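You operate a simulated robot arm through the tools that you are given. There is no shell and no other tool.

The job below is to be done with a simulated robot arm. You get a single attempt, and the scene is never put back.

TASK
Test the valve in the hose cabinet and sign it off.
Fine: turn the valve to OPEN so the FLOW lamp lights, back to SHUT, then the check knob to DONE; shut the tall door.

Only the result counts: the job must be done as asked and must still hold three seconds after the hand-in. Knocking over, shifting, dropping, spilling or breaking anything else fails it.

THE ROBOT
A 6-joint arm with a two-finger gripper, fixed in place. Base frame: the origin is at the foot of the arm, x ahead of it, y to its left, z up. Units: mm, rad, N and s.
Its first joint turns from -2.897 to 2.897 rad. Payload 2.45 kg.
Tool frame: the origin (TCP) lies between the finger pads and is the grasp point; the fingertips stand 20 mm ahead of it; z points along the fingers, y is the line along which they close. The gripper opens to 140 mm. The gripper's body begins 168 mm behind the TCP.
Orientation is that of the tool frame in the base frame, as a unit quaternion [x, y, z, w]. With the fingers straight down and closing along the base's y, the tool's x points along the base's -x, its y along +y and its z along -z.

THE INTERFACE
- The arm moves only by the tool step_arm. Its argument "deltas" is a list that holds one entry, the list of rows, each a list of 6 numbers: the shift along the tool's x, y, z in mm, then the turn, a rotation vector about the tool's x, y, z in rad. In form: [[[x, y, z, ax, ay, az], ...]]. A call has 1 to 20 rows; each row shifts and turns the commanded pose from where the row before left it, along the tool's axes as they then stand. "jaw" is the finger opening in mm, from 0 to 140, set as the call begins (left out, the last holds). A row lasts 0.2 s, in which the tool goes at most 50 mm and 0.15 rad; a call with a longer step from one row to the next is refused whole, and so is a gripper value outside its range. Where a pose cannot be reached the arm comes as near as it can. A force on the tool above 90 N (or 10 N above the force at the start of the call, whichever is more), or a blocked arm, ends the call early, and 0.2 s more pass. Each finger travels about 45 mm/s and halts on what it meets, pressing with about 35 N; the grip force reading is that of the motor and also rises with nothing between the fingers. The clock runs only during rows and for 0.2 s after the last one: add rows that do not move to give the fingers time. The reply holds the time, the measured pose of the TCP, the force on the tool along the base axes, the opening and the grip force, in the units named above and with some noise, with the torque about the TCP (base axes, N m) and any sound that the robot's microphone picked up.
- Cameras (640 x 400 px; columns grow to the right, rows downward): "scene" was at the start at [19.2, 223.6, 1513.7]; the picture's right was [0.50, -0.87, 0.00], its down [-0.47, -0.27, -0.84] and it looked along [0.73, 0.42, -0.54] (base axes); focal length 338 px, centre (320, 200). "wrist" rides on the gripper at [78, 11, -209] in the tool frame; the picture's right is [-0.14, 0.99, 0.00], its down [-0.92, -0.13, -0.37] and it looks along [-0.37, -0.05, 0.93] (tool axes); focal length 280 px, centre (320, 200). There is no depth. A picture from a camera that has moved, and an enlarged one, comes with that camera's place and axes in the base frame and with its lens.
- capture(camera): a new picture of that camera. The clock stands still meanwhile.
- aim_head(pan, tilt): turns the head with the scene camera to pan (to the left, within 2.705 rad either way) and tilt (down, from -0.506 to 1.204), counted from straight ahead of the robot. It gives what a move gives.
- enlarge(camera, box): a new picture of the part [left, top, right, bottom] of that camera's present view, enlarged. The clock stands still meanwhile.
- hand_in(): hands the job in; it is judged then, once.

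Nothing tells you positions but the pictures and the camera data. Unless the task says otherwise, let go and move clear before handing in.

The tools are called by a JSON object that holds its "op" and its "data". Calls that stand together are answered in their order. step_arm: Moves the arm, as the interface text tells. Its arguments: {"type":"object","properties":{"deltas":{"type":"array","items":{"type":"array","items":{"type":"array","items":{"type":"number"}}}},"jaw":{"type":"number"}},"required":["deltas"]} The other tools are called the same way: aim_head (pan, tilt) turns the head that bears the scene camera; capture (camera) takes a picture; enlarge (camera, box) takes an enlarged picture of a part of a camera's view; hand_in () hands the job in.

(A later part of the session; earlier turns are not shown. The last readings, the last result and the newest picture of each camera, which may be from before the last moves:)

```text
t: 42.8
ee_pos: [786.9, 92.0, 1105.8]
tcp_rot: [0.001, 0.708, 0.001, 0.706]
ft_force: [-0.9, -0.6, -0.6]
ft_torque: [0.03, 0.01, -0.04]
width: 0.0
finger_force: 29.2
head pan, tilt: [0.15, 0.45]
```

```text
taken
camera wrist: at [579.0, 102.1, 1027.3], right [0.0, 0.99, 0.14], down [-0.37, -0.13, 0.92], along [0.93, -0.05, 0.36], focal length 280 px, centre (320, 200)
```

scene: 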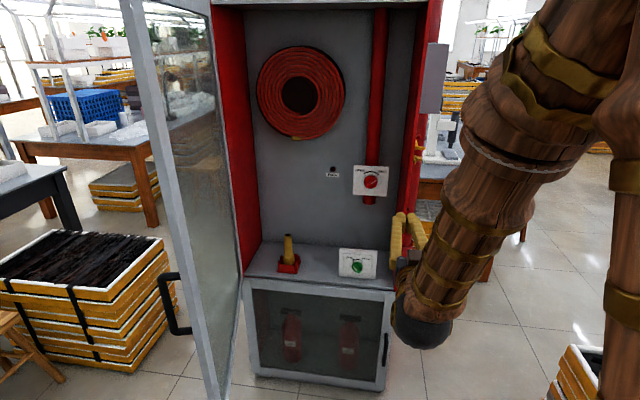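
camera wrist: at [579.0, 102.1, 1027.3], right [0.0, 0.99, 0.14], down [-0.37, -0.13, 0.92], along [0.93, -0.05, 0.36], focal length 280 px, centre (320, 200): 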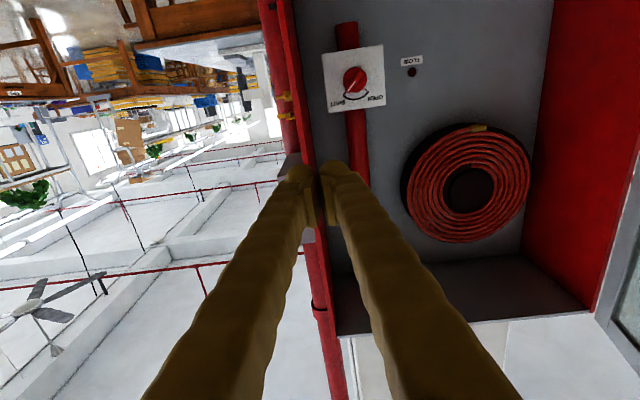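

The interior is fully visible now. I'll zoom in on both plates.

{"op": "enlarge", "data": {"camera": "scene", "box": [310, 140, 430, 215]}}

{"op": "enlarge", "data": {"camera": "scene", "box": [260, 225, 400, 312]}}

{"op": "enlarge", "data": {"camera": "wrist", "box": [300, 30, 440, 117]}}

```text
5.33 times, centred on (370, 178) of scene
camera zoom: at [32.6, 192.8, 1524.4], right [0.15, -0.99, 0.0], down [-0.43, -0.07, -0.9], along [0.89, 0.13, -0.44], focal length 1805 px, centre (53, 320)
```

zoom: 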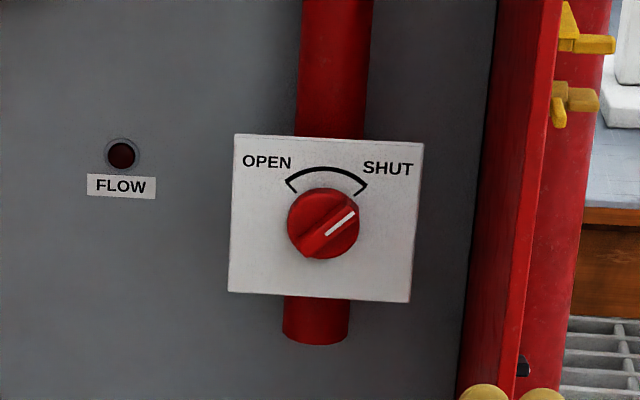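

```text
4.57 times, centred on (330, 268) of scene
camera zoom: at [32.6, 192.8, 1524.4], right [0.15, -0.99, 0.0], down [-0.43, -0.07, -0.9], along [0.89, 0.13, -0.44], focal length 1547 px, centre (274, -113)
```

zoom: 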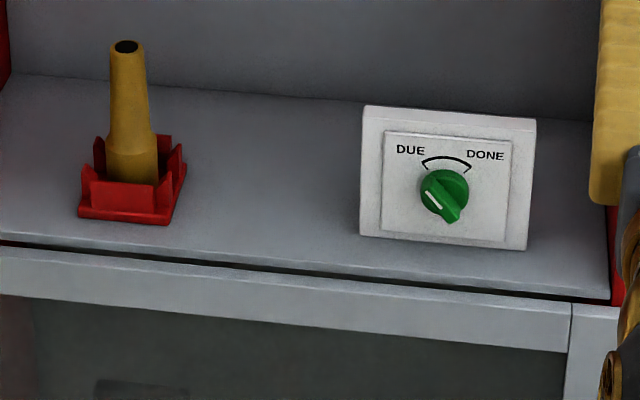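

```text
4.57 times, centred on (370, 74) of wrist
camera zoom: at [579.0, 102.1, 1027.3], right [0.0, 0.99, 0.14], down [-0.37, -0.13, 0.92], along [0.93, -0.05, 0.36], focal length 1282 px, centre (91, 778)
```

zoom: 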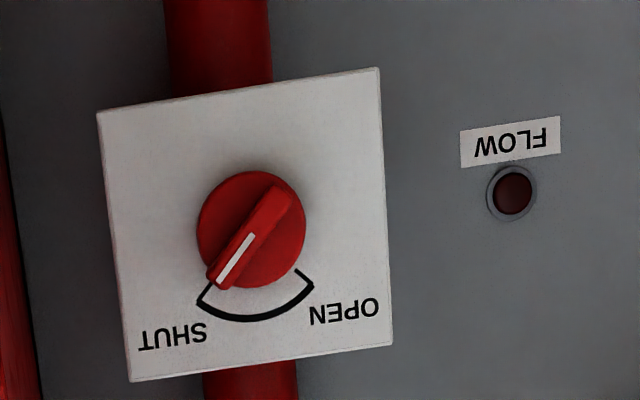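

The valve knob has a raised bar pointing to SHUT (upper right), and OPEN is 90° counter-clockwise. It triangulates to about (1253, 181, 1021). I'll move in front of it with the jaw at 40 mm.

{"op": "step_arm", "data": {"deltas": [[[10.5, 11.25, 39, 0, 0, 0], [10.5, 11.25, 39, 0, 0, 0], [10.5, 11.25, 39, 0, 0, 0], [10.5, 11.25, 39, 0, 0, 0], [10.5, 11.25, 39, 0, 0, 0], [10.5, 11.25, 39, 0, 0, 0], [10.5, 11.25, 39, 0, 0, 0], [10.5, 11.25, 39, 0, 0, 0], [0, 0, 0, 0, 0, 0]]], "jaw": 45}}

{"op": "capture", "data": {"camera": "wrist"}}

{"op": "capture", "data": {"camera": "scene"}}

```text
t: 44.8
ee_pos: [1095.3, 181.2, 1020.8]
tcp_rot: [0.001, 0.709, 0.001, 0.706]
ft_force: [0.1, 0.0, -0.3]
ft_torque: [-0.03, 0.02, -0.02]
width: 44.9
finger_force: 0.1
head pan, tilt: [0.15, 0.45]
```

```text
taken
camera wrist: at [887.2, 191.1, 942.3], right [0.0, 0.99, 0.14], down [-0.37, -0.13, 0.92], along [0.93, -0.05, 0.36], focal length 280 px, centre (320, 200)
```

wrist: 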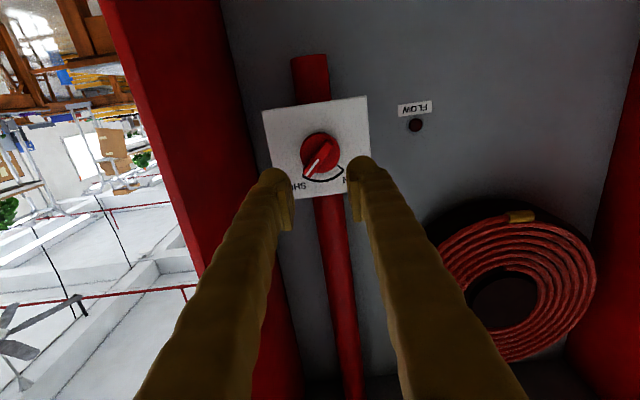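

```text
taken
```

scene: 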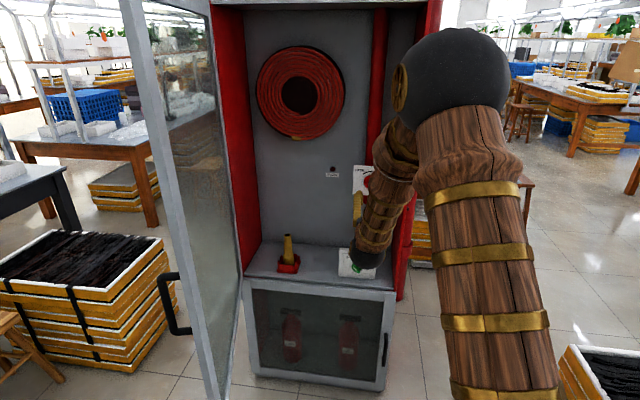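

The tool axis lines up with the knob. I'll roll the gripper 45° to straddle the bar and move closer.

{"op": "step_arm", "data": {"deltas": [[[0, 0, 10, 0, 0, 0.15], [0, 0, 10, 0, 0, 0.15], [0, 0, 10, 0, 0, 0.15], [0, 0, 20, 0, 0, 0.15], [0, 0, 20, 0, 0, 0.15], [0, 0, 20, 0, 0, 0.0354], [0, 0, 0, 0, 0, 0]]]}}

{"op": "capture", "data": {"camera": "wrist"}}

{"op": "enlarge", "data": {"camera": "scene", "box": [310, 140, 430, 290]}}

```text
t: 46.4
ee_pos: [1186.9, 176.8, 1019.6]
tcp_rot: [0.271, 0.654, 0.271, 0.653]
ft_force: [0.4, -1.2, -0.6]
ft_torque: [-0.01, 0.02, 0.0]
width: 45.0
finger_force: 0.0
head pan, tilt: [0.15, 0.45]
```

```text
taken
camera wrist: at [978.9, 240.3, 971.4], right [0.0, 0.6, 0.8], down [-0.37, -0.74, 0.56], along [0.93, -0.3, 0.22], focal length 280 px, centre (320, 200)
```

wrist: 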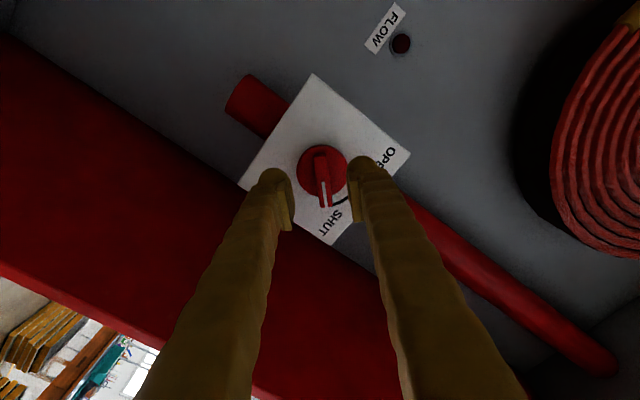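

```text
2.67 times, centred on (370, 215) of scene
camera zoom: at [32.7, 192.8, 1524.4], right [0.15, -0.99, 0.0], down [-0.43, -0.06, -0.9], along [0.89, 0.13, -0.44], focal length 903 px, centre (187, 160)
```

zoom: 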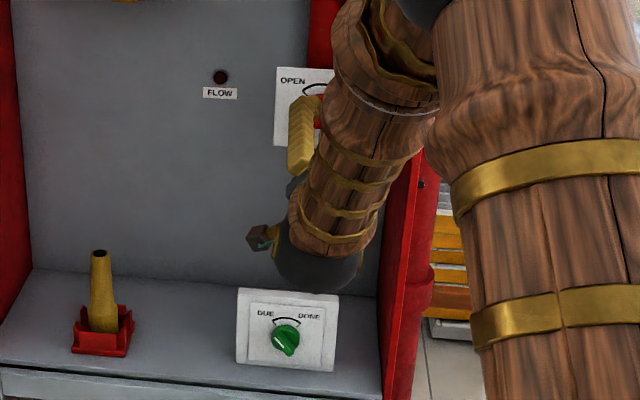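

The bar appears aligned with the jaw. I'll zoom in to check centring before advancing.

{"op": "enlarge", "data": {"camera": "wrist", "box": [240, 100, 400, 250]}}

```text
2.67 times, centred on (320, 175) of wrist
camera zoom: at [978.9, 240.3, 971.4], right [0.0, 0.6, 0.8], down [-0.37, -0.74, 0.56], along [0.93, -0.3, 0.22], focal length 748 px, centre (320, 267)
```

zoom: 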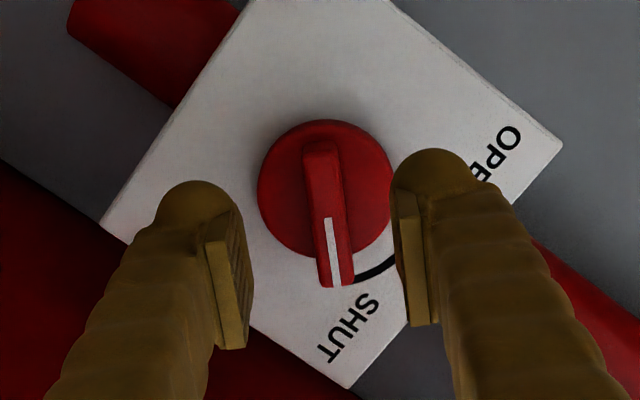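

Centring is within 2 mm. I'll nudge sideways and advance.

{"op": "step_arm", "data": {"deltas": [[[0, 2, 20, 0, 0, 0], [0, 0, 20, 0, 0, 0], [0, 0, 0, 0, 0, 0]]]}}

{"op": "enlarge", "data": {"camera": "wrist", "box": [240, 100, 400, 250]}}

```text
t: 47.1
ee_pos: [1225.3, 180.6, 1023.6]
tcp_rot: [0.272, 0.654, 0.27, 0.652]
ft_force: [-37.6, -5.7, 9.0]
ft_torque: [0.0, 0.65, -0.81]
width: 44.4
finger_force: 0.1
head pan, tilt: [0.15, 0.45]
stopped in row 3: the force on the tool passed its limit at 95 N (the readings are from after the stop); the commanded pose is now the measured one
```

```text
2.67 times, centred on (320, 175) of wrist
camera zoom: at [1016.7, 243.1, 974.9], right [0.0, 0.6, 0.8], down [-0.37, -0.74, 0.56], along [0.93, -0.3, 0.22], focal length 748 px, centre (320, 267)
```

zoom: 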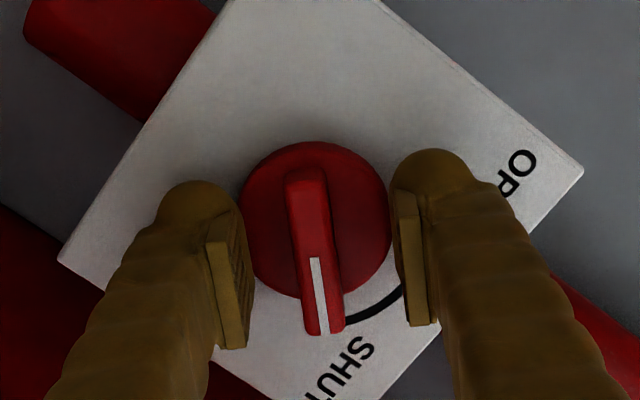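

The fingertips have met the knob's disc face, at tip x≈1245. I'll back off 3 mm and close on the bar.

{"op": "step_arm", "data": {"deltas": [[[0, -1, -3, 0, 0, 0], [0, 0, 0, 0, 0, 0]]]}}

{"op": "step_arm", "data": {"deltas": [[[0, 0, 0, 0, 0, 0], [0, 0, 0, 0, 0, 0], [0, 0, 0, 0, 0, 0], [0, 0, 0, 0, 0, 0]]], "jaw": 0}}

{"op": "enlarge", "data": {"camera": "wrist", "box": [240, 100, 400, 250]}}

```text
t: 47.7
ee_pos: [1222.6, 178.6, 1021.8]
tcp_rot: [0.273, 0.655, 0.269, 0.652]
ft_force: [-0.3, -0.3, -0.3]
ft_torque: [-0.02, 0.0, -0.03]
width: 45.0
finger_force: 0.1
head pan, tilt: [0.15, 0.45]
```

```text
t: 48.7
ee_pos: [1222.5, 179.2, 1020.7]
tcp_rot: [0.273, 0.654, 0.27, 0.651]
ft_force: [3.6, -8.7, -7.3]
ft_torque: [-0.01, 0.02, -0.1]
width: 12.3
finger_force: 39.6
head pan, tilt: [0.15, 0.45]
```

```text
2.67 times, centred on (320, 175) of wrist
camera zoom: at [1014.6, 242.4, 973.5], right [0.01, 0.6, 0.8], down [-0.37, -0.74, 0.56], along [0.93, -0.3, 0.22], focal length 748 px, centre (320, 267)
```

zoom: 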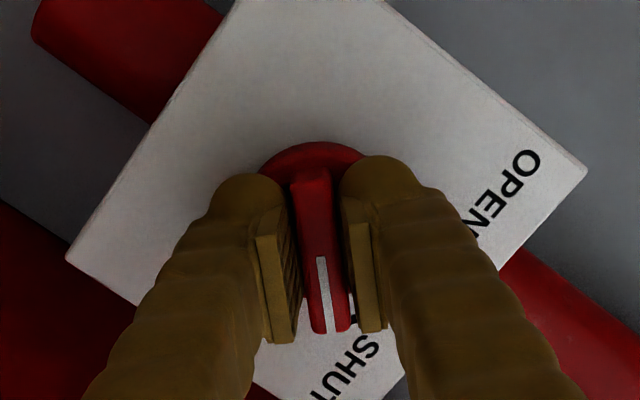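

The bar is gripped well at 12.3 mm. Now I turn it counter-clockwise toward OPEN, half way first.

{"op": "step_arm", "data": {"deltas": [[[0, 0, 0, 0, 0, -0.1], [0, 0, 0, 0, 0, -0.1], [0, 0, 0, 0, 0, -0.1], [0, 0, 0, 0, 0, -0.1], [0, 0, 0, 0, 0, -0.1], [0, 0, 0, 0, 0, -0.1], [0, 0, 0, 0, 0, -0.1], [0, 0, 0, 0, 0, -0.085], [0, 0, 0, 0, 0, 0]]]}}

{"op": "capture", "data": {"camera": "wrist"}}

```text
t: 50.7
ee_pos: [1222.4, 180.8, 1020.7]
tcp_rot: [0.0, 0.709, 0.0, 0.705]
ft_force: [17.9, 12.1, 2.6]
ft_torque: [0.07, -0.04, 0.12]
width: 11.9
finger_force: 39.0
head pan, tilt: [0.15, 0.45]
```

```text
taken
camera wrist: at [1014.3, 190.6, 942.8], right [0.0, 0.99, 0.14], down [-0.37, -0.13, 0.92], along [0.93, -0.05, 0.36], focal length 280 px, centre (320, 200)
```

wrist: 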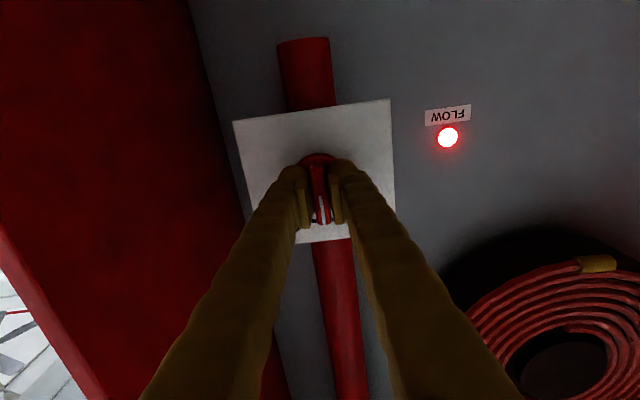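

The knob turns with the gripper and the FLOW lamp is already lit. I'll continue to the full OPEN mark.

{"op": "step_arm", "data": {"deltas": [[[0, 0, 0, 0, 0, -0.1], [0, 0, 0, 0, 0, -0.1], [0, 0, 0, 0, 0, -0.1], [0, 0, 0, 0, 0, -0.1], [0, 0, 0, 0, 0, -0.1], [0, 0, 0, 0, 0, -0.1], [0, 0, 0, 0, 0, -0.1], [0, 0, 0, 0, 0, -0.085], [0, 0, 0, 0, 0, 0]]]}}

{"op": "capture", "data": {"camera": "wrist"}}

{"op": "enlarge", "data": {"camera": "wrist", "box": [240, 100, 400, 250]}}

{"op": "enlarge", "data": {"camera": "scene", "box": [310, 140, 430, 215]}}

```text
t: 52.7
ee_pos: [1222.0, 180.0, 1020.6]
tcp_rot: [-0.271, 0.655, -0.27, 0.651]
ft_force: [-20.9, 29.1, 7.8]
ft_torque: [0.02, -0.09, 0.33]
width: 12.3
finger_force: 38.9
head pan, tilt: [0.15, 0.45]
```

```text
taken
camera wrist: at [1013.9, 132.8, 957.5], right [0.0, 0.8, -0.6], down [-0.36, 0.56, 0.74], along [0.93, 0.22, 0.29], focal length 280 px, centre (320, 200)
```

wrist: 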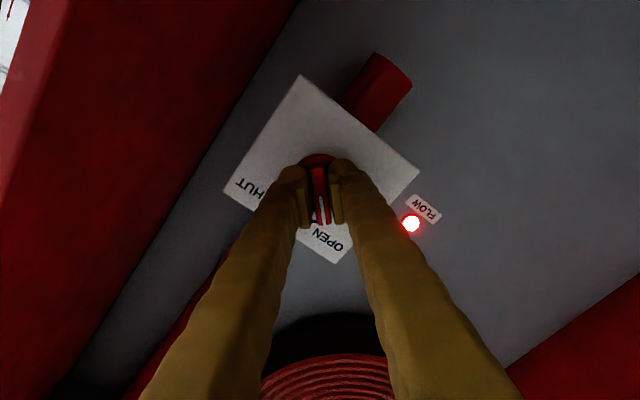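

```text
2.67 times, centred on (320, 175) of wrist
camera zoom: at [1013.9, 132.8, 957.5], right [0.0, 0.8, -0.6], down [-0.36, 0.56, 0.74], along [0.93, 0.22, 0.29], focal length 748 px, centre (320, 267)
```

zoom: 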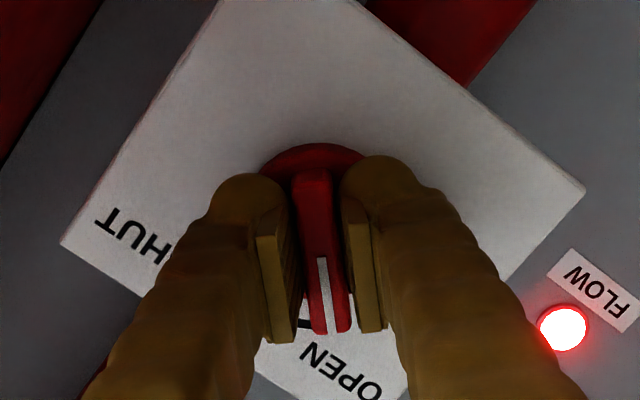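

```text
5.33 times, centred on (370, 178) of scene
camera zoom: at [32.4, 193.1, 1524.4], right [0.15, -0.99, 0.0], down [-0.43, -0.07, -0.9], along [0.89, 0.13, -0.44], focal length 1805 px, centre (53, 320)
```

zoom: 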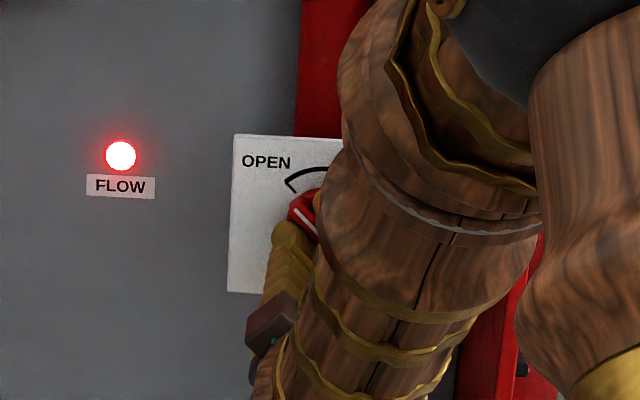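

The valve is at OPEN and FLOW is lit. Now I turn it back to SHUT.

{"op": "step_arm", "data": {"deltas": [[[0, 0, 0, 0, 0, 0], [0, 0, 0, 0, 0, 0], [0, 0, 0, 0, 0, 0.1], [0, 0, 0, 0, 0, 0.1], [0, 0, 0, 0, 0, 0.1], [0, 0, 0, 0, 0, 0.1], [0, 0, 0, 0, 0, 0.1], [0, 0, 0, 0, 0, 0.1], [0, 0, 0, 0, 0, 0.1], [0, 0, 0, 0, 0, 0.085], [0, 0, 0, 0, 0, 0.1], [0, 0, 0, 0, 0, 0.1], [0, 0, 0, 0, 0, 0.1], [0, 0, 0, 0, 0, 0.1], [0, 0, 0, 0, 0, 0.1], [0, 0, 0, 0, 0, 0.1], [0, 0, 0, 0, 0, 0.1], [0, 0, 0, 0, 0, 0.085], [0, 0, 0, 0, 0, 0]]]}}

{"op": "capture", "data": {"camera": "wrist"}}

{"op": "enlarge", "data": {"camera": "wrist", "box": [240, 100, 400, 250]}}

```text
t: 56.7
ee_pos: [1223.1, 179.9, 1021.1]
tcp_rot: [0.273, 0.654, 0.27, 0.651]
ft_force: [-34.3, -4.6, -21.4]
ft_torque: [-0.02, 0.15, -0.04]
width: 11.8
finger_force: 38.8
head pan, tilt: [0.15, 0.45]
```

```text
taken
camera wrist: at [1014.7, 242.7, 973.4], right [0.01, 0.6, 0.8], down [-0.37, -0.74, 0.56], along [0.93, -0.3, 0.22], focal length 280 px, centre (320, 200)
```

wrist: 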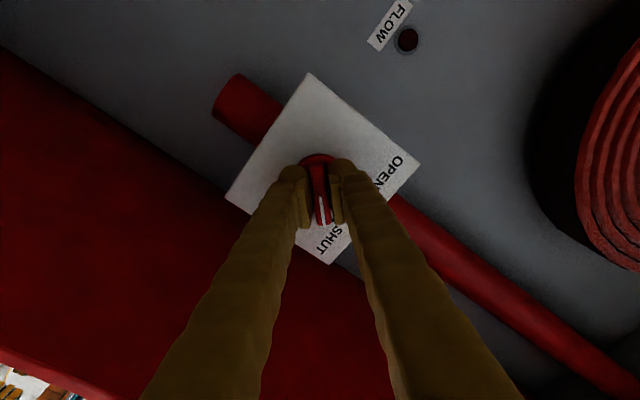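

```text
2.67 times, centred on (320, 175) of wrist
camera zoom: at [1014.7, 242.7, 973.4], right [0.01, 0.6, 0.8], down [-0.37, -0.74, 0.56], along [0.93, -0.3, 0.22], focal length 748 px, centre (320, 267)
```

zoom: 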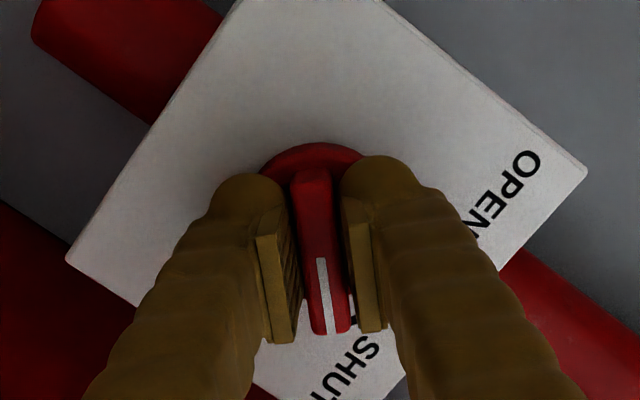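

The valve is back at SHUT and the lamp is out. I'll release, back away, and verify.

{"op": "step_arm", "data": {"deltas": [[[0, 0, 0, 0, 0, 0], [0, 0, 0, 0, 0, 0], [0, 0, 0, 0, 0, 0], [0, 0, 0, 0, 0, 0]]], "jaw": 45}}

{"op": "step_arm", "data": {"deltas": [[[0, 0, -20, 0, 0, 0], [0, 0, -30, 0, 0, 0], [0, 0, -40, 0, 0, 0], [0, 0, -40, 0, 0, -0.1], [0, 0, -40, 0, 0, -0.15], [0, 0, -30, 0, 0, -0.15], [0, 0, 0, 0, 0, -0.15], [0, 0, 0, 0, 0, -0.15], [0, 0, 0, 0, 0, -0.0854], [0, 0, 0, 0, 0, 0]]]}}

{"op": "capture", "data": {"camera": "wrist"}}

{"op": "enlarge", "data": {"camera": "scene", "box": [310, 140, 430, 215]}}

```text
t: 57.7
ee_pos: [1223.0, 181.3, 1024.7]
tcp_rot: [0.271, 0.654, 0.272, 0.652]
ft_force: [-24.8, 6.3, 8.4]
ft_torque: [0.05, 0.35, -0.36]
width: 38.1
finger_force: 0.0
head pan, tilt: [0.15, 0.45]
```

```text
t: 59.9
ee_pos: [1022.3, 181.2, 1021.1]
tcp_rot: [0.0, 0.709, 0.0, 0.706]
ft_force: [-0.4, -0.2, 0.5]
ft_torque: [0.02, 0.0, 0.03]
width: 44.9
finger_force: 0.1
head pan, tilt: [0.15, 0.45]
```

```text
taken
camera wrist: at [814.2, 191.3, 942.9], right [0.0, 0.99, 0.14], down [-0.36, -0.13, 0.92], along [0.93, -0.05, 0.36], focal length 280 px, centre (320, 200)
```

wrist: 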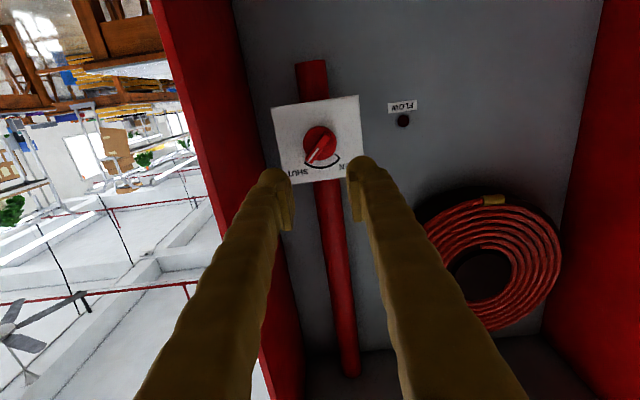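

```text
5.33 times, centred on (370, 178) of scene
camera zoom: at [32.6, 192.8, 1524.4], right [0.15, -0.99, 0.0], down [-0.43, -0.07, -0.9], along [0.89, 0.13, -0.44], focal length 1805 px, centre (53, 320)
```

zoom: 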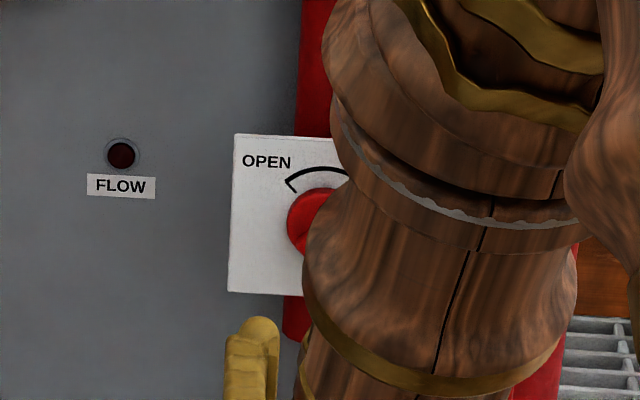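

Checking the valve pointer up close.

{"op": "enlarge", "data": {"camera": "wrist", "box": [260, 80, 380, 190]}}

```text
3.64 times, centred on (320, 135) of wrist
camera zoom: at [814.2, 191.3, 942.9], right [0.0, 0.99, 0.14], down [-0.36, -0.13, 0.92], along [0.93, -0.05, 0.36], focal length 1020 px, centre (320, 436)
```

zoom: 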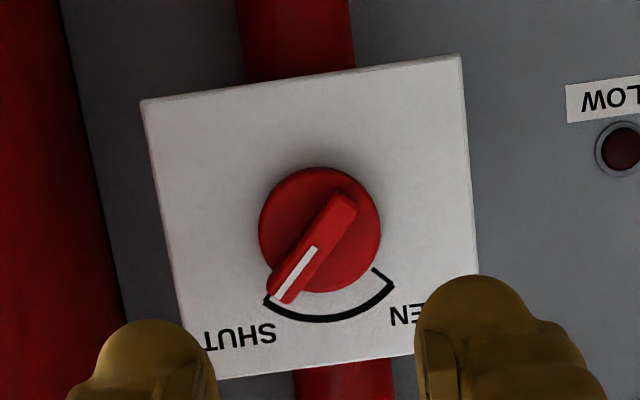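

The valve is exactly on SHUT. Next is the check knob on the lower console, so I'll retreat and lower the tool for a better view.

{"op": "step_arm", "data": {"deltas": [[[34.2, 5.8, -24.4, 0, 0, 0], [34.2, 5.8, -24.4, 0, 0, 0], [34.2, 5.8, -24.4, 0, 0, 0], [34.2, 5.8, -24.4, 0, 0, 0], [34.2, 5.8, -24.4, 0, 0, 0], [0, 0, 0, 0, 0, 0]]]}}

{"op": "capture", "data": {"camera": "wrist"}}

{"op": "capture", "data": {"camera": "scene"}}

```text
t: 61.3
ee_pos: [899.5, 211.8, 849.8]
tcp_rot: [0.002, 0.709, -0.001, 0.705]
ft_force: [-0.7, -0.5, 0.5]
ft_torque: [0.01, 0.0, -0.01]
width: 45.0
finger_force: 0.0
head pan, tilt: [0.15, 0.45]
```

```text
taken
camera wrist: at [690.6, 223.2, 771.9], right [0.0, 0.99, 0.14], down [-0.36, -0.13, 0.92], along [0.93, -0.05, 0.36], focal length 280 px, centre (320, 200)
```

wrist: 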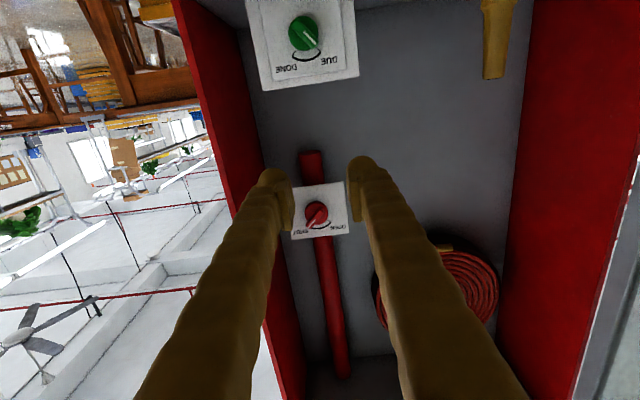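

```text
taken
```

scene: 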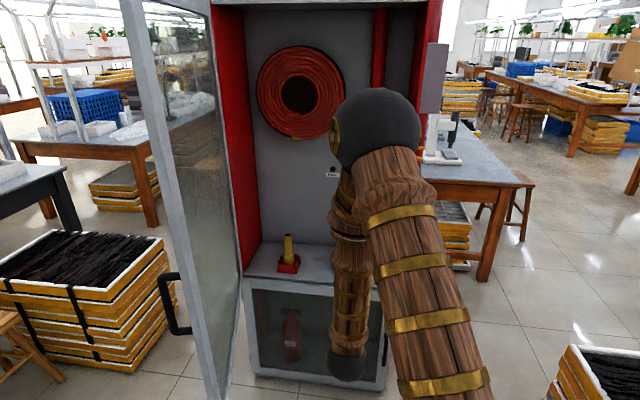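

Now I see the console with the pointer at DUE. I'll zoom in to work out its face geometry.

{"op": "enlarge", "data": {"camera": "wrist", "box": [230, 0, 370, 90]}}

```text
4.44 times, centred on (300, 45) of wrist
camera zoom: at [690.6, 223.2, 771.9], right [0.0, 0.99, 0.14], down [-0.36, -0.13, 0.92], along [0.93, -0.05, 0.36], focal length 1246 px, centre (409, 889)
```

zoom: 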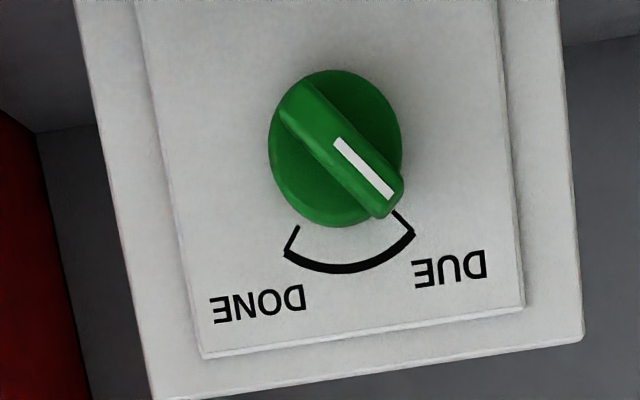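

The console face is near vertical at x≈1150 with its knob centred near (1140, 210, 698), pointer at DUE; DONE is 90° clockwise. I'll lower the tool in front of it.

{"op": "step_arm", "data": {"deltas": [[[30, -0.4, 20, 0, 0, 0], [30, -0.4, 20, 0, 0, 0], [30, -0.4, 20, 0, 0, 0], [31, -0.4, 20, 0, 0, 0], [31, -0.2, 10, 0, 0, 0], [0, 0, 0, 0, 0, 0]]]}}

{"op": "capture", "data": {"camera": "wrist"}}

{"op": "capture", "data": {"camera": "scene"}}

```text
t: 62.7
ee_pos: [985.9, 207.8, 695.2]
tcp_rot: [0.001, 0.708, 0.0, 0.706]
ft_force: [-0.1, 0.8, 0.1]
ft_torque: [-0.02, -0.02, -0.04]
width: 45.0
finger_force: 0.0
head pan, tilt: [0.15, 0.45]
```

```text
taken
camera wrist: at [777.4, 218.7, 617.0], right [0.0, 0.99, 0.14], down [-0.36, -0.13, 0.92], along [0.93, -0.05, 0.36], focal length 280 px, centre (320, 200)
```

wrist: 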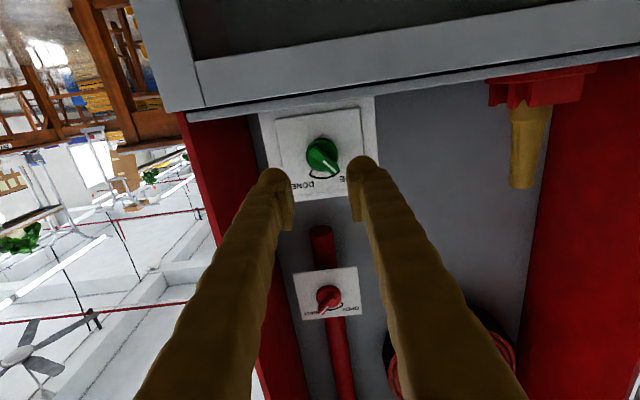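

```text
taken
```

scene: 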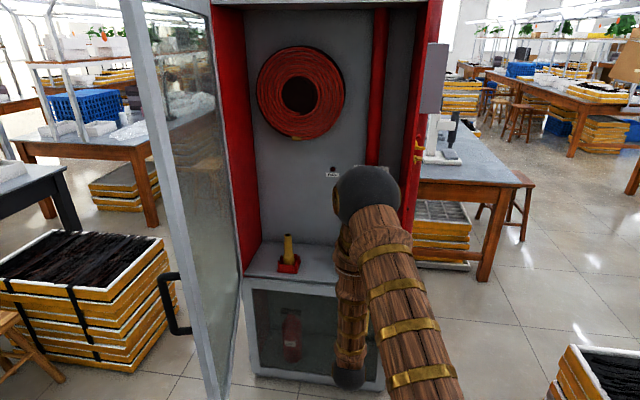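

Reachable, and the knob is nearly on the tool axis. I'll roll −45° to match the knob bar and approach.

{"op": "step_arm", "data": {"deltas": [[[0, 2.5, 10, 0, 0, -0.15], [0, 0, 10, 0, 0, -0.15], [0, 0, 10, 0, 0, -0.15], [0, 0, 15, 0, 0, -0.15], [0, 0, 15, 0, 0, -0.15], [0, 0, 10, 0, 0, -0.0354], [0, 0, 0, 0, 0, 0]]]}}

{"op": "capture", "data": {"camera": "wrist"}}

{"op": "enlarge", "data": {"camera": "wrist", "box": [240, 100, 400, 250]}}

```text
t: 64.3
ee_pos: [1058.4, 209.9, 699.0]
tcp_rot: [-0.271, 0.655, -0.269, 0.652]
ft_force: [-0.1, -1.2, 0.2]
ft_torque: [0.0, -0.01, 0.02]
width: 44.8
finger_force: 0.0
head pan, tilt: [0.15, 0.45]
```

```text
taken
camera wrist: at [849.9, 162.2, 635.3], right [0.0, 0.8, -0.6], down [-0.36, 0.56, 0.74], along [0.93, 0.22, 0.29], focal length 280 px, centre (320, 200)
```

wrist: 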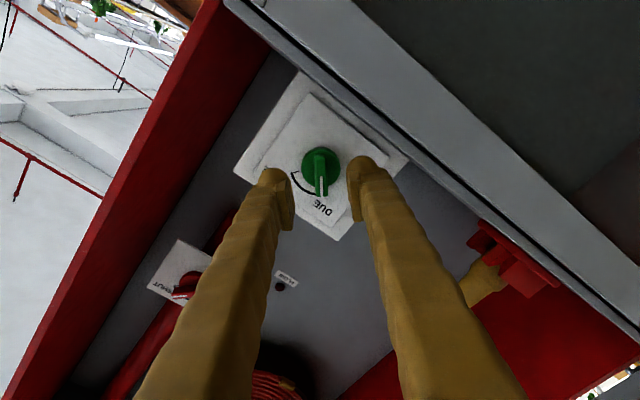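

```text
2.67 times, centred on (320, 175) of wrist
camera zoom: at [849.9, 162.2, 635.3], right [0.0, 0.8, -0.6], down [-0.36, 0.56, 0.74], along [0.93, 0.22, 0.29], focal length 748 px, centre (320, 267)
```

zoom: 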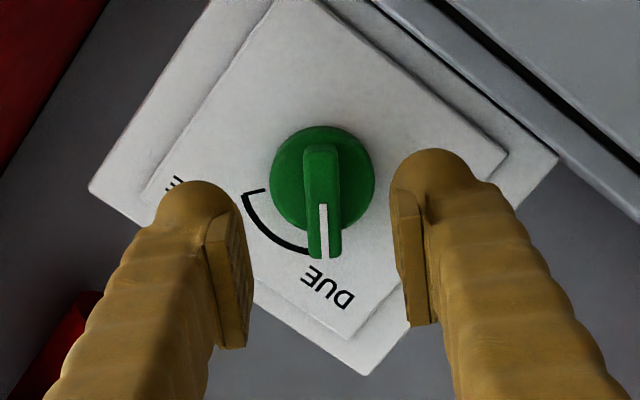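

The knob is centred, and its bar is about 0.1 rad off my jaw angle, so I'll adjust the roll and advance carefully.

{"op": "step_arm", "data": {"deltas": [[[0, 0.5, 15, 0, 0, 0.1], [0, 0, 15, 0, 0, 0], [0, 0, 10, 0, 0, 0], [0, 0, 5, 0, 0, 0], [0, 0, 0, 0, 0, 0]]]}}

{"op": "enlarge", "data": {"camera": "wrist", "box": [240, 100, 400, 250]}}

```text
t: 65.5
ee_pos: [1104.9, 209.7, 697.2]
tcp_rot: [-0.237, 0.668, -0.237, 0.665]
ft_force: [0.3, -0.1, 0.5]
ft_torque: [0.01, 0.01, 0.01]
width: 44.7
finger_force: 0.0
head pan, tilt: [0.15, 0.45]
```

```text
2.67 times, centred on (320, 175) of wrist
camera zoom: at [895.5, 168.9, 630.1], right [0.0, 0.85, -0.52], down [-0.36, 0.48, 0.8], along [0.93, 0.19, 0.31], focal length 748 px, centre (320, 267)
```

zoom: 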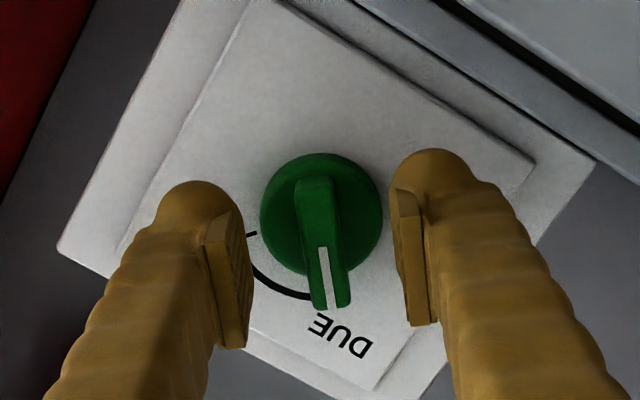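

The bar is now parallel to the jaw. I'll creep forward to the disc face.

{"op": "step_arm", "data": {"deltas": [[[0, 0, 4, 0, 0, 0], [0, 0, 4, 0, 0, 0], [0, 0, 0, 0, 0, 0]]]}}

{"op": "enlarge", "data": {"camera": "wrist", "box": [240, 100, 400, 250]}}

```text
t: 66.3
ee_pos: [1112.5, 212.0, 698.9]
tcp_rot: [-0.238, 0.668, -0.236, 0.665]
ft_force: [0.3, 0.1, -0.6]
ft_torque: [0.02, 0.02, -0.01]
width: 45.0
finger_force: 0.1
head pan, tilt: [0.15, 0.45]
```

```text
2.67 times, centred on (320, 175) of wrist
camera zoom: at [903.4, 170.4, 631.1], right [0.0, 0.85, -0.52], down [-0.36, 0.48, 0.8], along [0.93, 0.19, 0.31], focal length 748 px, centre (320, 267)
```

zoom: 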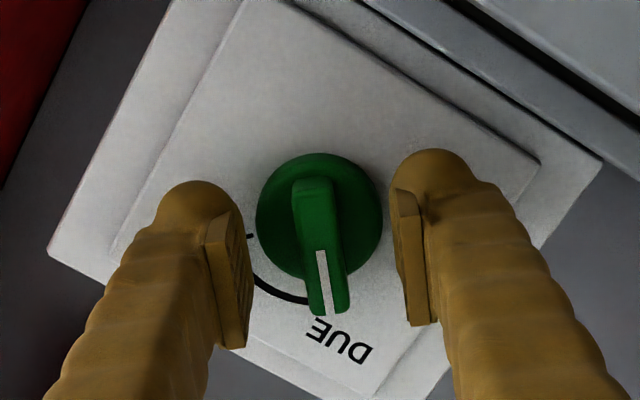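

The jaw is wider than this smaller disc, so I'll narrow it to 28 mm and creep forward to sense the disc face.

{"op": "step_arm", "data": {"deltas": [[[0, 0, 0, 0, 0, 0], [0, 0, 0, 0, 0, 0], [0, 0, 3, 0, 0, 0], [0, 0, 0, 0, 0, 0]]], "jaw": 28}}

{"op": "enlarge", "data": {"camera": "wrist", "box": [240, 100, 400, 250]}}

```text
t: 67.3
ee_pos: [1114.6, 211.9, 697.0]
tcp_rot: [-0.238, 0.668, -0.236, 0.665]
ft_force: [-60.7, 5.0, 11.6]
ft_torque: [0.0, -0.97, -0.99]
width: 30.3
finger_force: 1.1
head pan, tilt: [0.15, 0.45]
```

```text
2.67 times, centred on (320, 175) of wrist
camera zoom: at [905.4, 171.0, 630.1], right [0.0, 0.85, -0.52], down [-0.36, 0.48, 0.8], along [0.93, 0.19, 0.31], focal length 748 px, centre (320, 267)
```

zoom: 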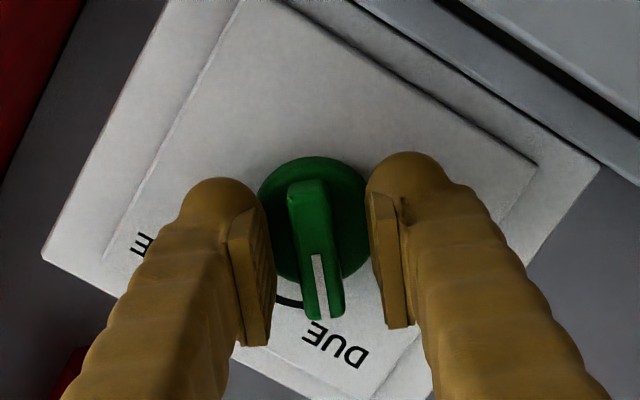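

Contact with the disc face. I'll back off 4 mm and close on the bar.

{"op": "step_arm", "data": {"deltas": [[[0, 0, -4, 0, 0, 0], [0, 0, 0, 0, 0, 0]]]}}

{"op": "step_arm", "data": {"deltas": [[[0, 0, 0, 0, 0, 0], [0, 0, 0, 0, 0, 0], [0, 0, 0, 0, 0, 0], [0, 0, 0, 0, 0, 0]]], "jaw": 0}}

{"op": "enlarge", "data": {"camera": "wrist", "box": [240, 100, 400, 250]}}

```text
t: 67.9
ee_pos: [1112.9, 212.5, 698.4]
tcp_rot: [-0.237, 0.668, -0.237, 0.664]
ft_force: [0.0, 0.3, 0.4]
ft_torque: [-0.01, 0.0, -0.02]
width: 27.9
finger_force: 0.1
head pan, tilt: [0.15, 0.45]
```

```text
t: 68.9
ee_pos: [1111.8, 210.7, 697.4]
tcp_rot: [-0.236, 0.668, -0.238, 0.665]
ft_force: [10.3, -6.9, 1.7]
ft_torque: [0.0, 0.01, -0.05]
width: 11.8
finger_force: 38.9
head pan, tilt: [0.15, 0.45]
```

```text
2.67 times, centred on (320, 175) of wrist
camera zoom: at [903.4, 170.2, 630.6], right [0.0, 0.85, -0.52], down [-0.36, 0.48, 0.8], along [0.93, 0.19, 0.31], focal length 748 px, centre (320, 267)
```

zoom: 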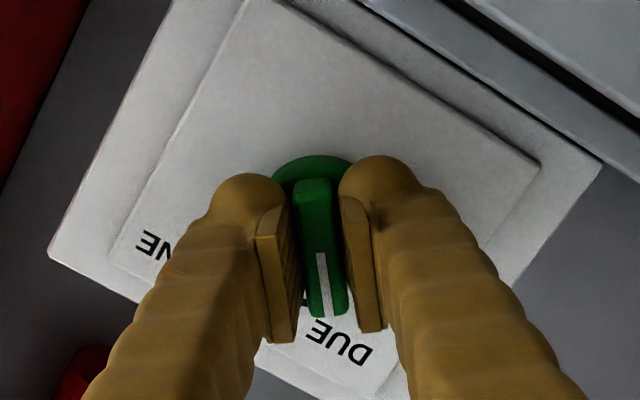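

The bar is gripped at 11.8 mm. I'll turn clockwise to DONE, about 78°, and check the pointer.

{"op": "step_arm", "data": {"deltas": [[[0, 0, 0, 0, 0, 0.1], [0, 0, 0, 0, 0, 0.1], [0, 0, 0, 0, 0, 0.1], [0, 0, 0, 0, 0, 0.1], [0, 0, 0, 0, 0, 0.1], [0, 0, 0, 0, 0, 0.1], [0, 0, 0, 0, 0, 0.1], [0, 0, 0, 0, 0, 0.1], [0, 0, 0, 0, 0, 0.1], [0, 0, 0, 0, 0, 0.1], [0, 0, 0, 0, 0, 0.1], [0, 0, 0, 0, 0, 0.1], [0, 0, 0, 0, 0, 0.1], [0, 0, 0, 0, 0, 0.065], [0, 0, 0, 0, 0, 0]]]}}

{"op": "enlarge", "data": {"camera": "wrist", "box": [240, 100, 400, 250]}}

{"op": "capture", "data": {"camera": "wrist"}}

```text
t: 72.1
ee_pos: [1112.1, 208.5, 698.1]
tcp_rot: [0.239, 0.667, 0.236, 0.665]
ft_force: [20.1, -36.3, -7.3]
ft_torque: [-0.04, 0.0, -0.32]
width: 12.0
finger_force: 39.5
head pan, tilt: [0.15, 0.45]
```

```text
2.67 times, centred on (320, 175) of wrist
camera zoom: at [903.1, 267.2, 644.4], right [0.01, 0.68, 0.73], down [-0.37, -0.68, 0.64], along [0.93, -0.27, 0.25], focal length 748 px, centre (320, 267)
```

zoom: 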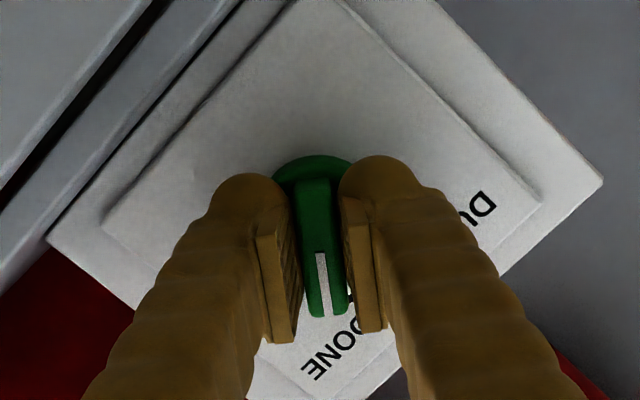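

```text
taken
camera wrist: at [903.1, 267.2, 644.4], right [0.01, 0.68, 0.73], down [-0.37, -0.68, 0.64], along [0.93, -0.27, 0.25], focal length 280 px, centre (320, 200)
```

wrist: 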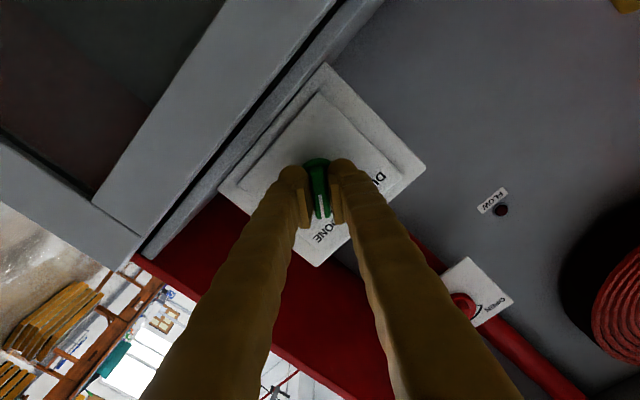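

The pointer is near DONE. I'll release, back off, and compare it with the arc mark.

{"op": "step_arm", "data": {"deltas": [[[0, 0, 0, 0, 0, 0], [0, 0, 0, 0, 0, 0], [0, 0, 0, 0, 0, 0]]], "jaw": 30}}

{"op": "step_arm", "data": {"deltas": [[[0, 0, -20, 0, 0, 0], [0, 0, -30, 0, 0, 0], [0, 0, -30, 0, 0, -0.15], [0, 0, -20, 0, 0, -0.15], [0, 0, 0, 0, 0, -0.15], [0, 0, 0, 0, 0, -0.15], [0, 0, 0, 0, 0, -0.08], [0, 0, 0, 0, 0, 0]]], "jaw": 45}}

{"op": "enlarge", "data": {"camera": "wrist", "box": [240, 90, 400, 220]}}

{"op": "capture", "data": {"camera": "wrist"}}

```text
t: 72.9
ee_pos: [1110.8, 210.6, 698.0]
tcp_rot: [0.237, 0.668, 0.236, 0.665]
ft_force: [-0.5, 0.1, 0.9]
ft_torque: [-0.01, -0.01, 0.02]
width: 29.9
finger_force: 0.1
head pan, tilt: [0.15, 0.45]
```

```text
t: 74.7
ee_pos: [1010.8, 210.6, 699.3]
tcp_rot: [0.0, 0.709, 0.0, 0.705]
ft_force: [0.1, -0.1, 0.2]
ft_torque: [-0.03, 0.0, 0.0]
width: 44.7
finger_force: 0.1
head pan, tilt: [0.15, 0.45]
```

```text
3.08 times, centred on (320, 155) of wrist
camera zoom: at [803.3, 221.0, 620.7], right [0.0, 0.99, 0.14], down [-0.36, -0.13, 0.92], along [0.93, -0.05, 0.36], focal length 863 px, centre (320, 338)
```

zoom: 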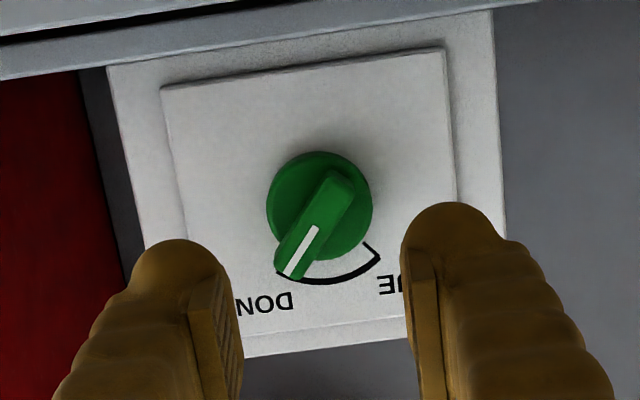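

```text
taken
camera wrist: at [803.3, 221.0, 620.7], right [0.0, 0.99, 0.14], down [-0.36, -0.13, 0.92], along [0.93, -0.05, 0.36], focal length 280 px, centre (320, 200)
```

wrist: 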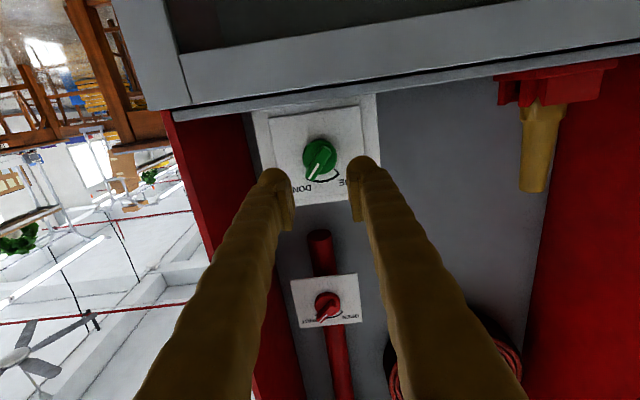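

The pointer is on the DONE mark, about 40° and mirroring where it sat at DUE, and the valve still reads SHUT. Next is shutting the door. I'll retract and raise the arm, then turn the tool down so it can pass around the door's free edge at small radius.

{"op": "step_arm", "data": {"deltas": [[[0, 0, -40, 0, 0, 0], [0, 0, -40, 0, 0, 0], [0, 0, -30, 0, 0, 0], [-40, -20.2, -10, 0, 0, 0], [-40, -20.2, -10, 0, 0, 0], [-40, -20.2, -10, 0, 0, 0], [-40, -20.2, -10, 0, 0, 0], [-40, -20.2, -10, 0, 0, 0], [-41, -22, -10, 0, 0, 0], [-41, -22, -10, 0, 0, 0], [-41, -22, -10, 0, 0, 0], [-41, -22, -10, 0, 0, 0], [-41, -22, -10, 0, 0, 0], [-36, 0, 0, 0, 0, 0], [-36, 0, 0, 0, 0, 0], [-36, 0, 0, 0, 0, 0], [0, 0, 0, 0, 0, 0]]], "jaw": 0}}

{"op": "capture", "data": {"camera": "scene"}}

{"op": "enlarge", "data": {"camera": "scene", "box": [260, 225, 400, 312]}}

{"op": "enlarge", "data": {"camera": "scene", "box": [310, 140, 430, 215]}}

```text
t: 78.3
ee_pos: [802.0, 0.5, 1210.6]
tcp_rot: [0.001, 0.709, 0.0, 0.705]
ft_force: [0.2, -0.4, -0.5]
ft_torque: [0.01, 0.03, 0.0]
width: 0.2
finger_force: 28.9
head pan, tilt: [0.15, 0.45]
```

```text
taken
```

scene: 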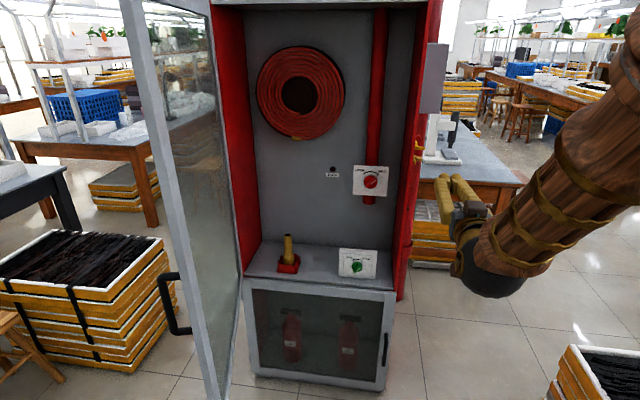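

```text
4.57 times, centred on (330, 268) of scene
camera zoom: at [32.5, 192.7, 1524.4], right [0.15, -0.99, 0.0], down [-0.43, -0.07, -0.9], along [0.89, 0.13, -0.44], focal length 1547 px, centre (274, -113)
```

zoom: 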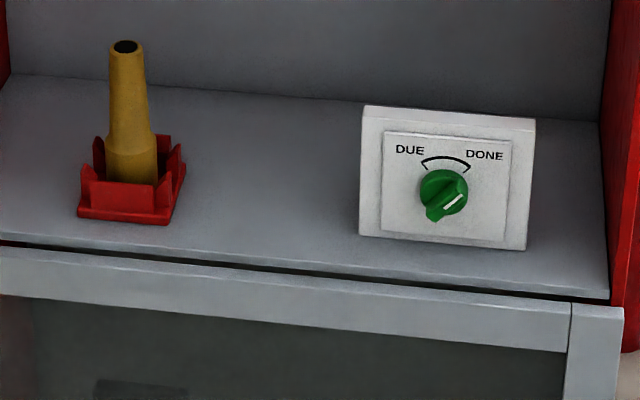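

```text
5.33 times, centred on (370, 178) of scene
camera zoom: at [32.5, 192.7, 1524.4], right [0.15, -0.99, 0.0], down [-0.43, -0.07, -0.9], along [0.89, 0.13, -0.44], focal length 1805 px, centre (53, 320)
```

zoom: 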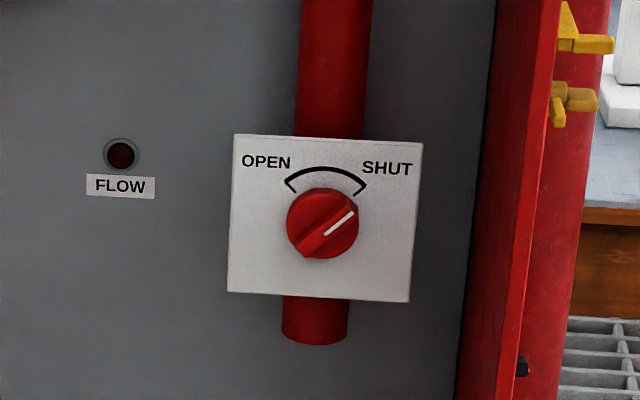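

Both knobs read correctly (valve SHUT, check DONE), the lamp is off and nothing has shifted. Now I pitch the tool down again in the arm's plane.

{"op": "step_arm", "data": {"deltas": [[[0, 0, 0, 0, 0.15, 0], [0, 0, 0, 0, 0.15, 0], [0, 0, 0, 0, 0.15, 0], [0, 0, 0, 0, 0.15, 0], [0, 0, 0, 0, 0.15, 0], [0, 0, 0, 0, 0.15, 0], [0, 0, 0, 0, 0.15, 0], [0, 0, 0, 0, 0.15, 0], [0, 0, 0, 0, 0.15, 0], [0, 0, 0, 0, 0.15, 0], [0, 0, 0, 0, 0.0708, 0], [0, 0, 0, 0, 0, 0]]]}}

```text
t: 80.9
ee_pos: [802.7, -0.5, 1213.1]
tcp_rot: [0.001, 1.0, 0.001, -0.003]
ft_force: [-0.5, -0.6, -0.3]
ft_torque: [0.01, 0.0, 0.04]
width: 0.2
finger_force: 29.3
head pan, tilt: [0.15, 0.45]
```

Tool is down at (803, 0, 1213). I'll retract inward and swing left at small radius, staying inside the door's edge.

{"op": "step_arm", "data": {"deltas": [[[43.7, 0, 0, 0, 0, 0], [43.7, 0, 0, 0, 0, 0], [43.7, 0, 0, 0, 0, 0], [43.7, 0, 0, 0, 0, 0], [43.7, 0, 0, 0, 0, 0], [43.7, 0, 0, 0, 0, 0], [8, 40, 0, 0, 0, 0], [8, 40, 0, 0, 0, 0], [8, 40, 0, 0, 0, 0], [8, 40, 0, 0, 0, 0], [8, 40, 0, 0, 0, 0], [20, 36, 0, 0, 0, 0], [20, 36, 0, 0, 0, 0], [20, 36, 0, 0, 0, 0], [0, 0, 0, 0, 0, 0]]]}}

{"op": "aim_head", "data": {"pan": 0.6, "tilt": 0.45}}

{"op": "capture", "data": {"camera": "scene"}}

{"op": "capture", "data": {"camera": "wrist"}}

```text
t: 84.1
ee_pos: [441.0, 307.3, 1215.6]
tcp_rot: [0.001, 1.0, 0.001, -0.002]
ft_force: [-1.0, -0.1, 0.2]
ft_torque: [0.03, 0.01, -0.02]
width: 0.0
finger_force: 29.3
head pan, tilt: [0.15, 0.45]
```

```text
t: 85.0
ee_pos: [441.3, 307.7, 1215.9]
tcp_rot: [0.002, 1.0, 0.001, -0.001]
ft_force: [-0.2, -0.1, -0.1]
ft_torque: [0.0, 0.03, -0.01]
width: 0.0
finger_force: 29.4
head pan, tilt: [0.6, 0.45]
```

```text
taken
```

scene: 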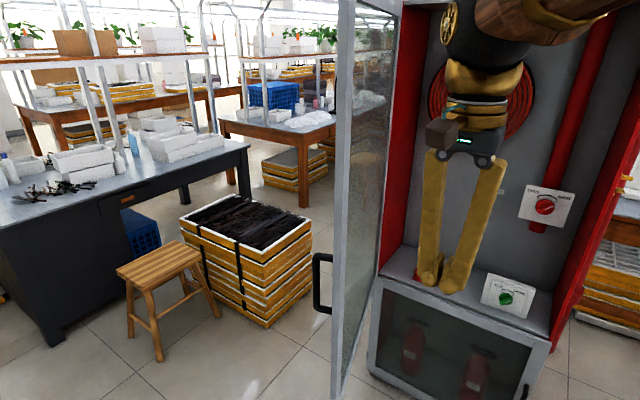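

```text
taken
camera wrist: at [365.2, 317.7, 1423.7], right [0.14, 0.99, 0.0], down [0.92, -0.13, 0.36], along [0.36, -0.05, -0.93], focal length 280 px, centre (320, 200)
```

wrist: 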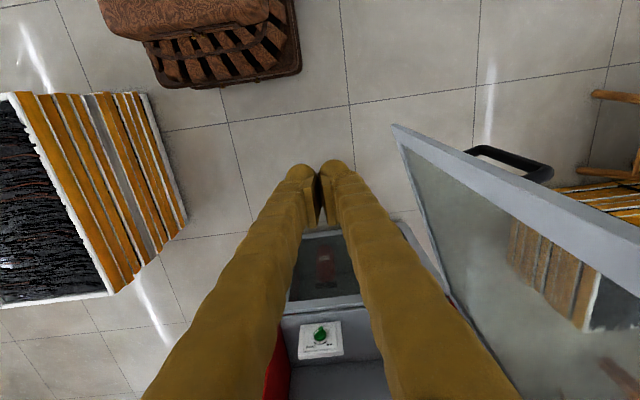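

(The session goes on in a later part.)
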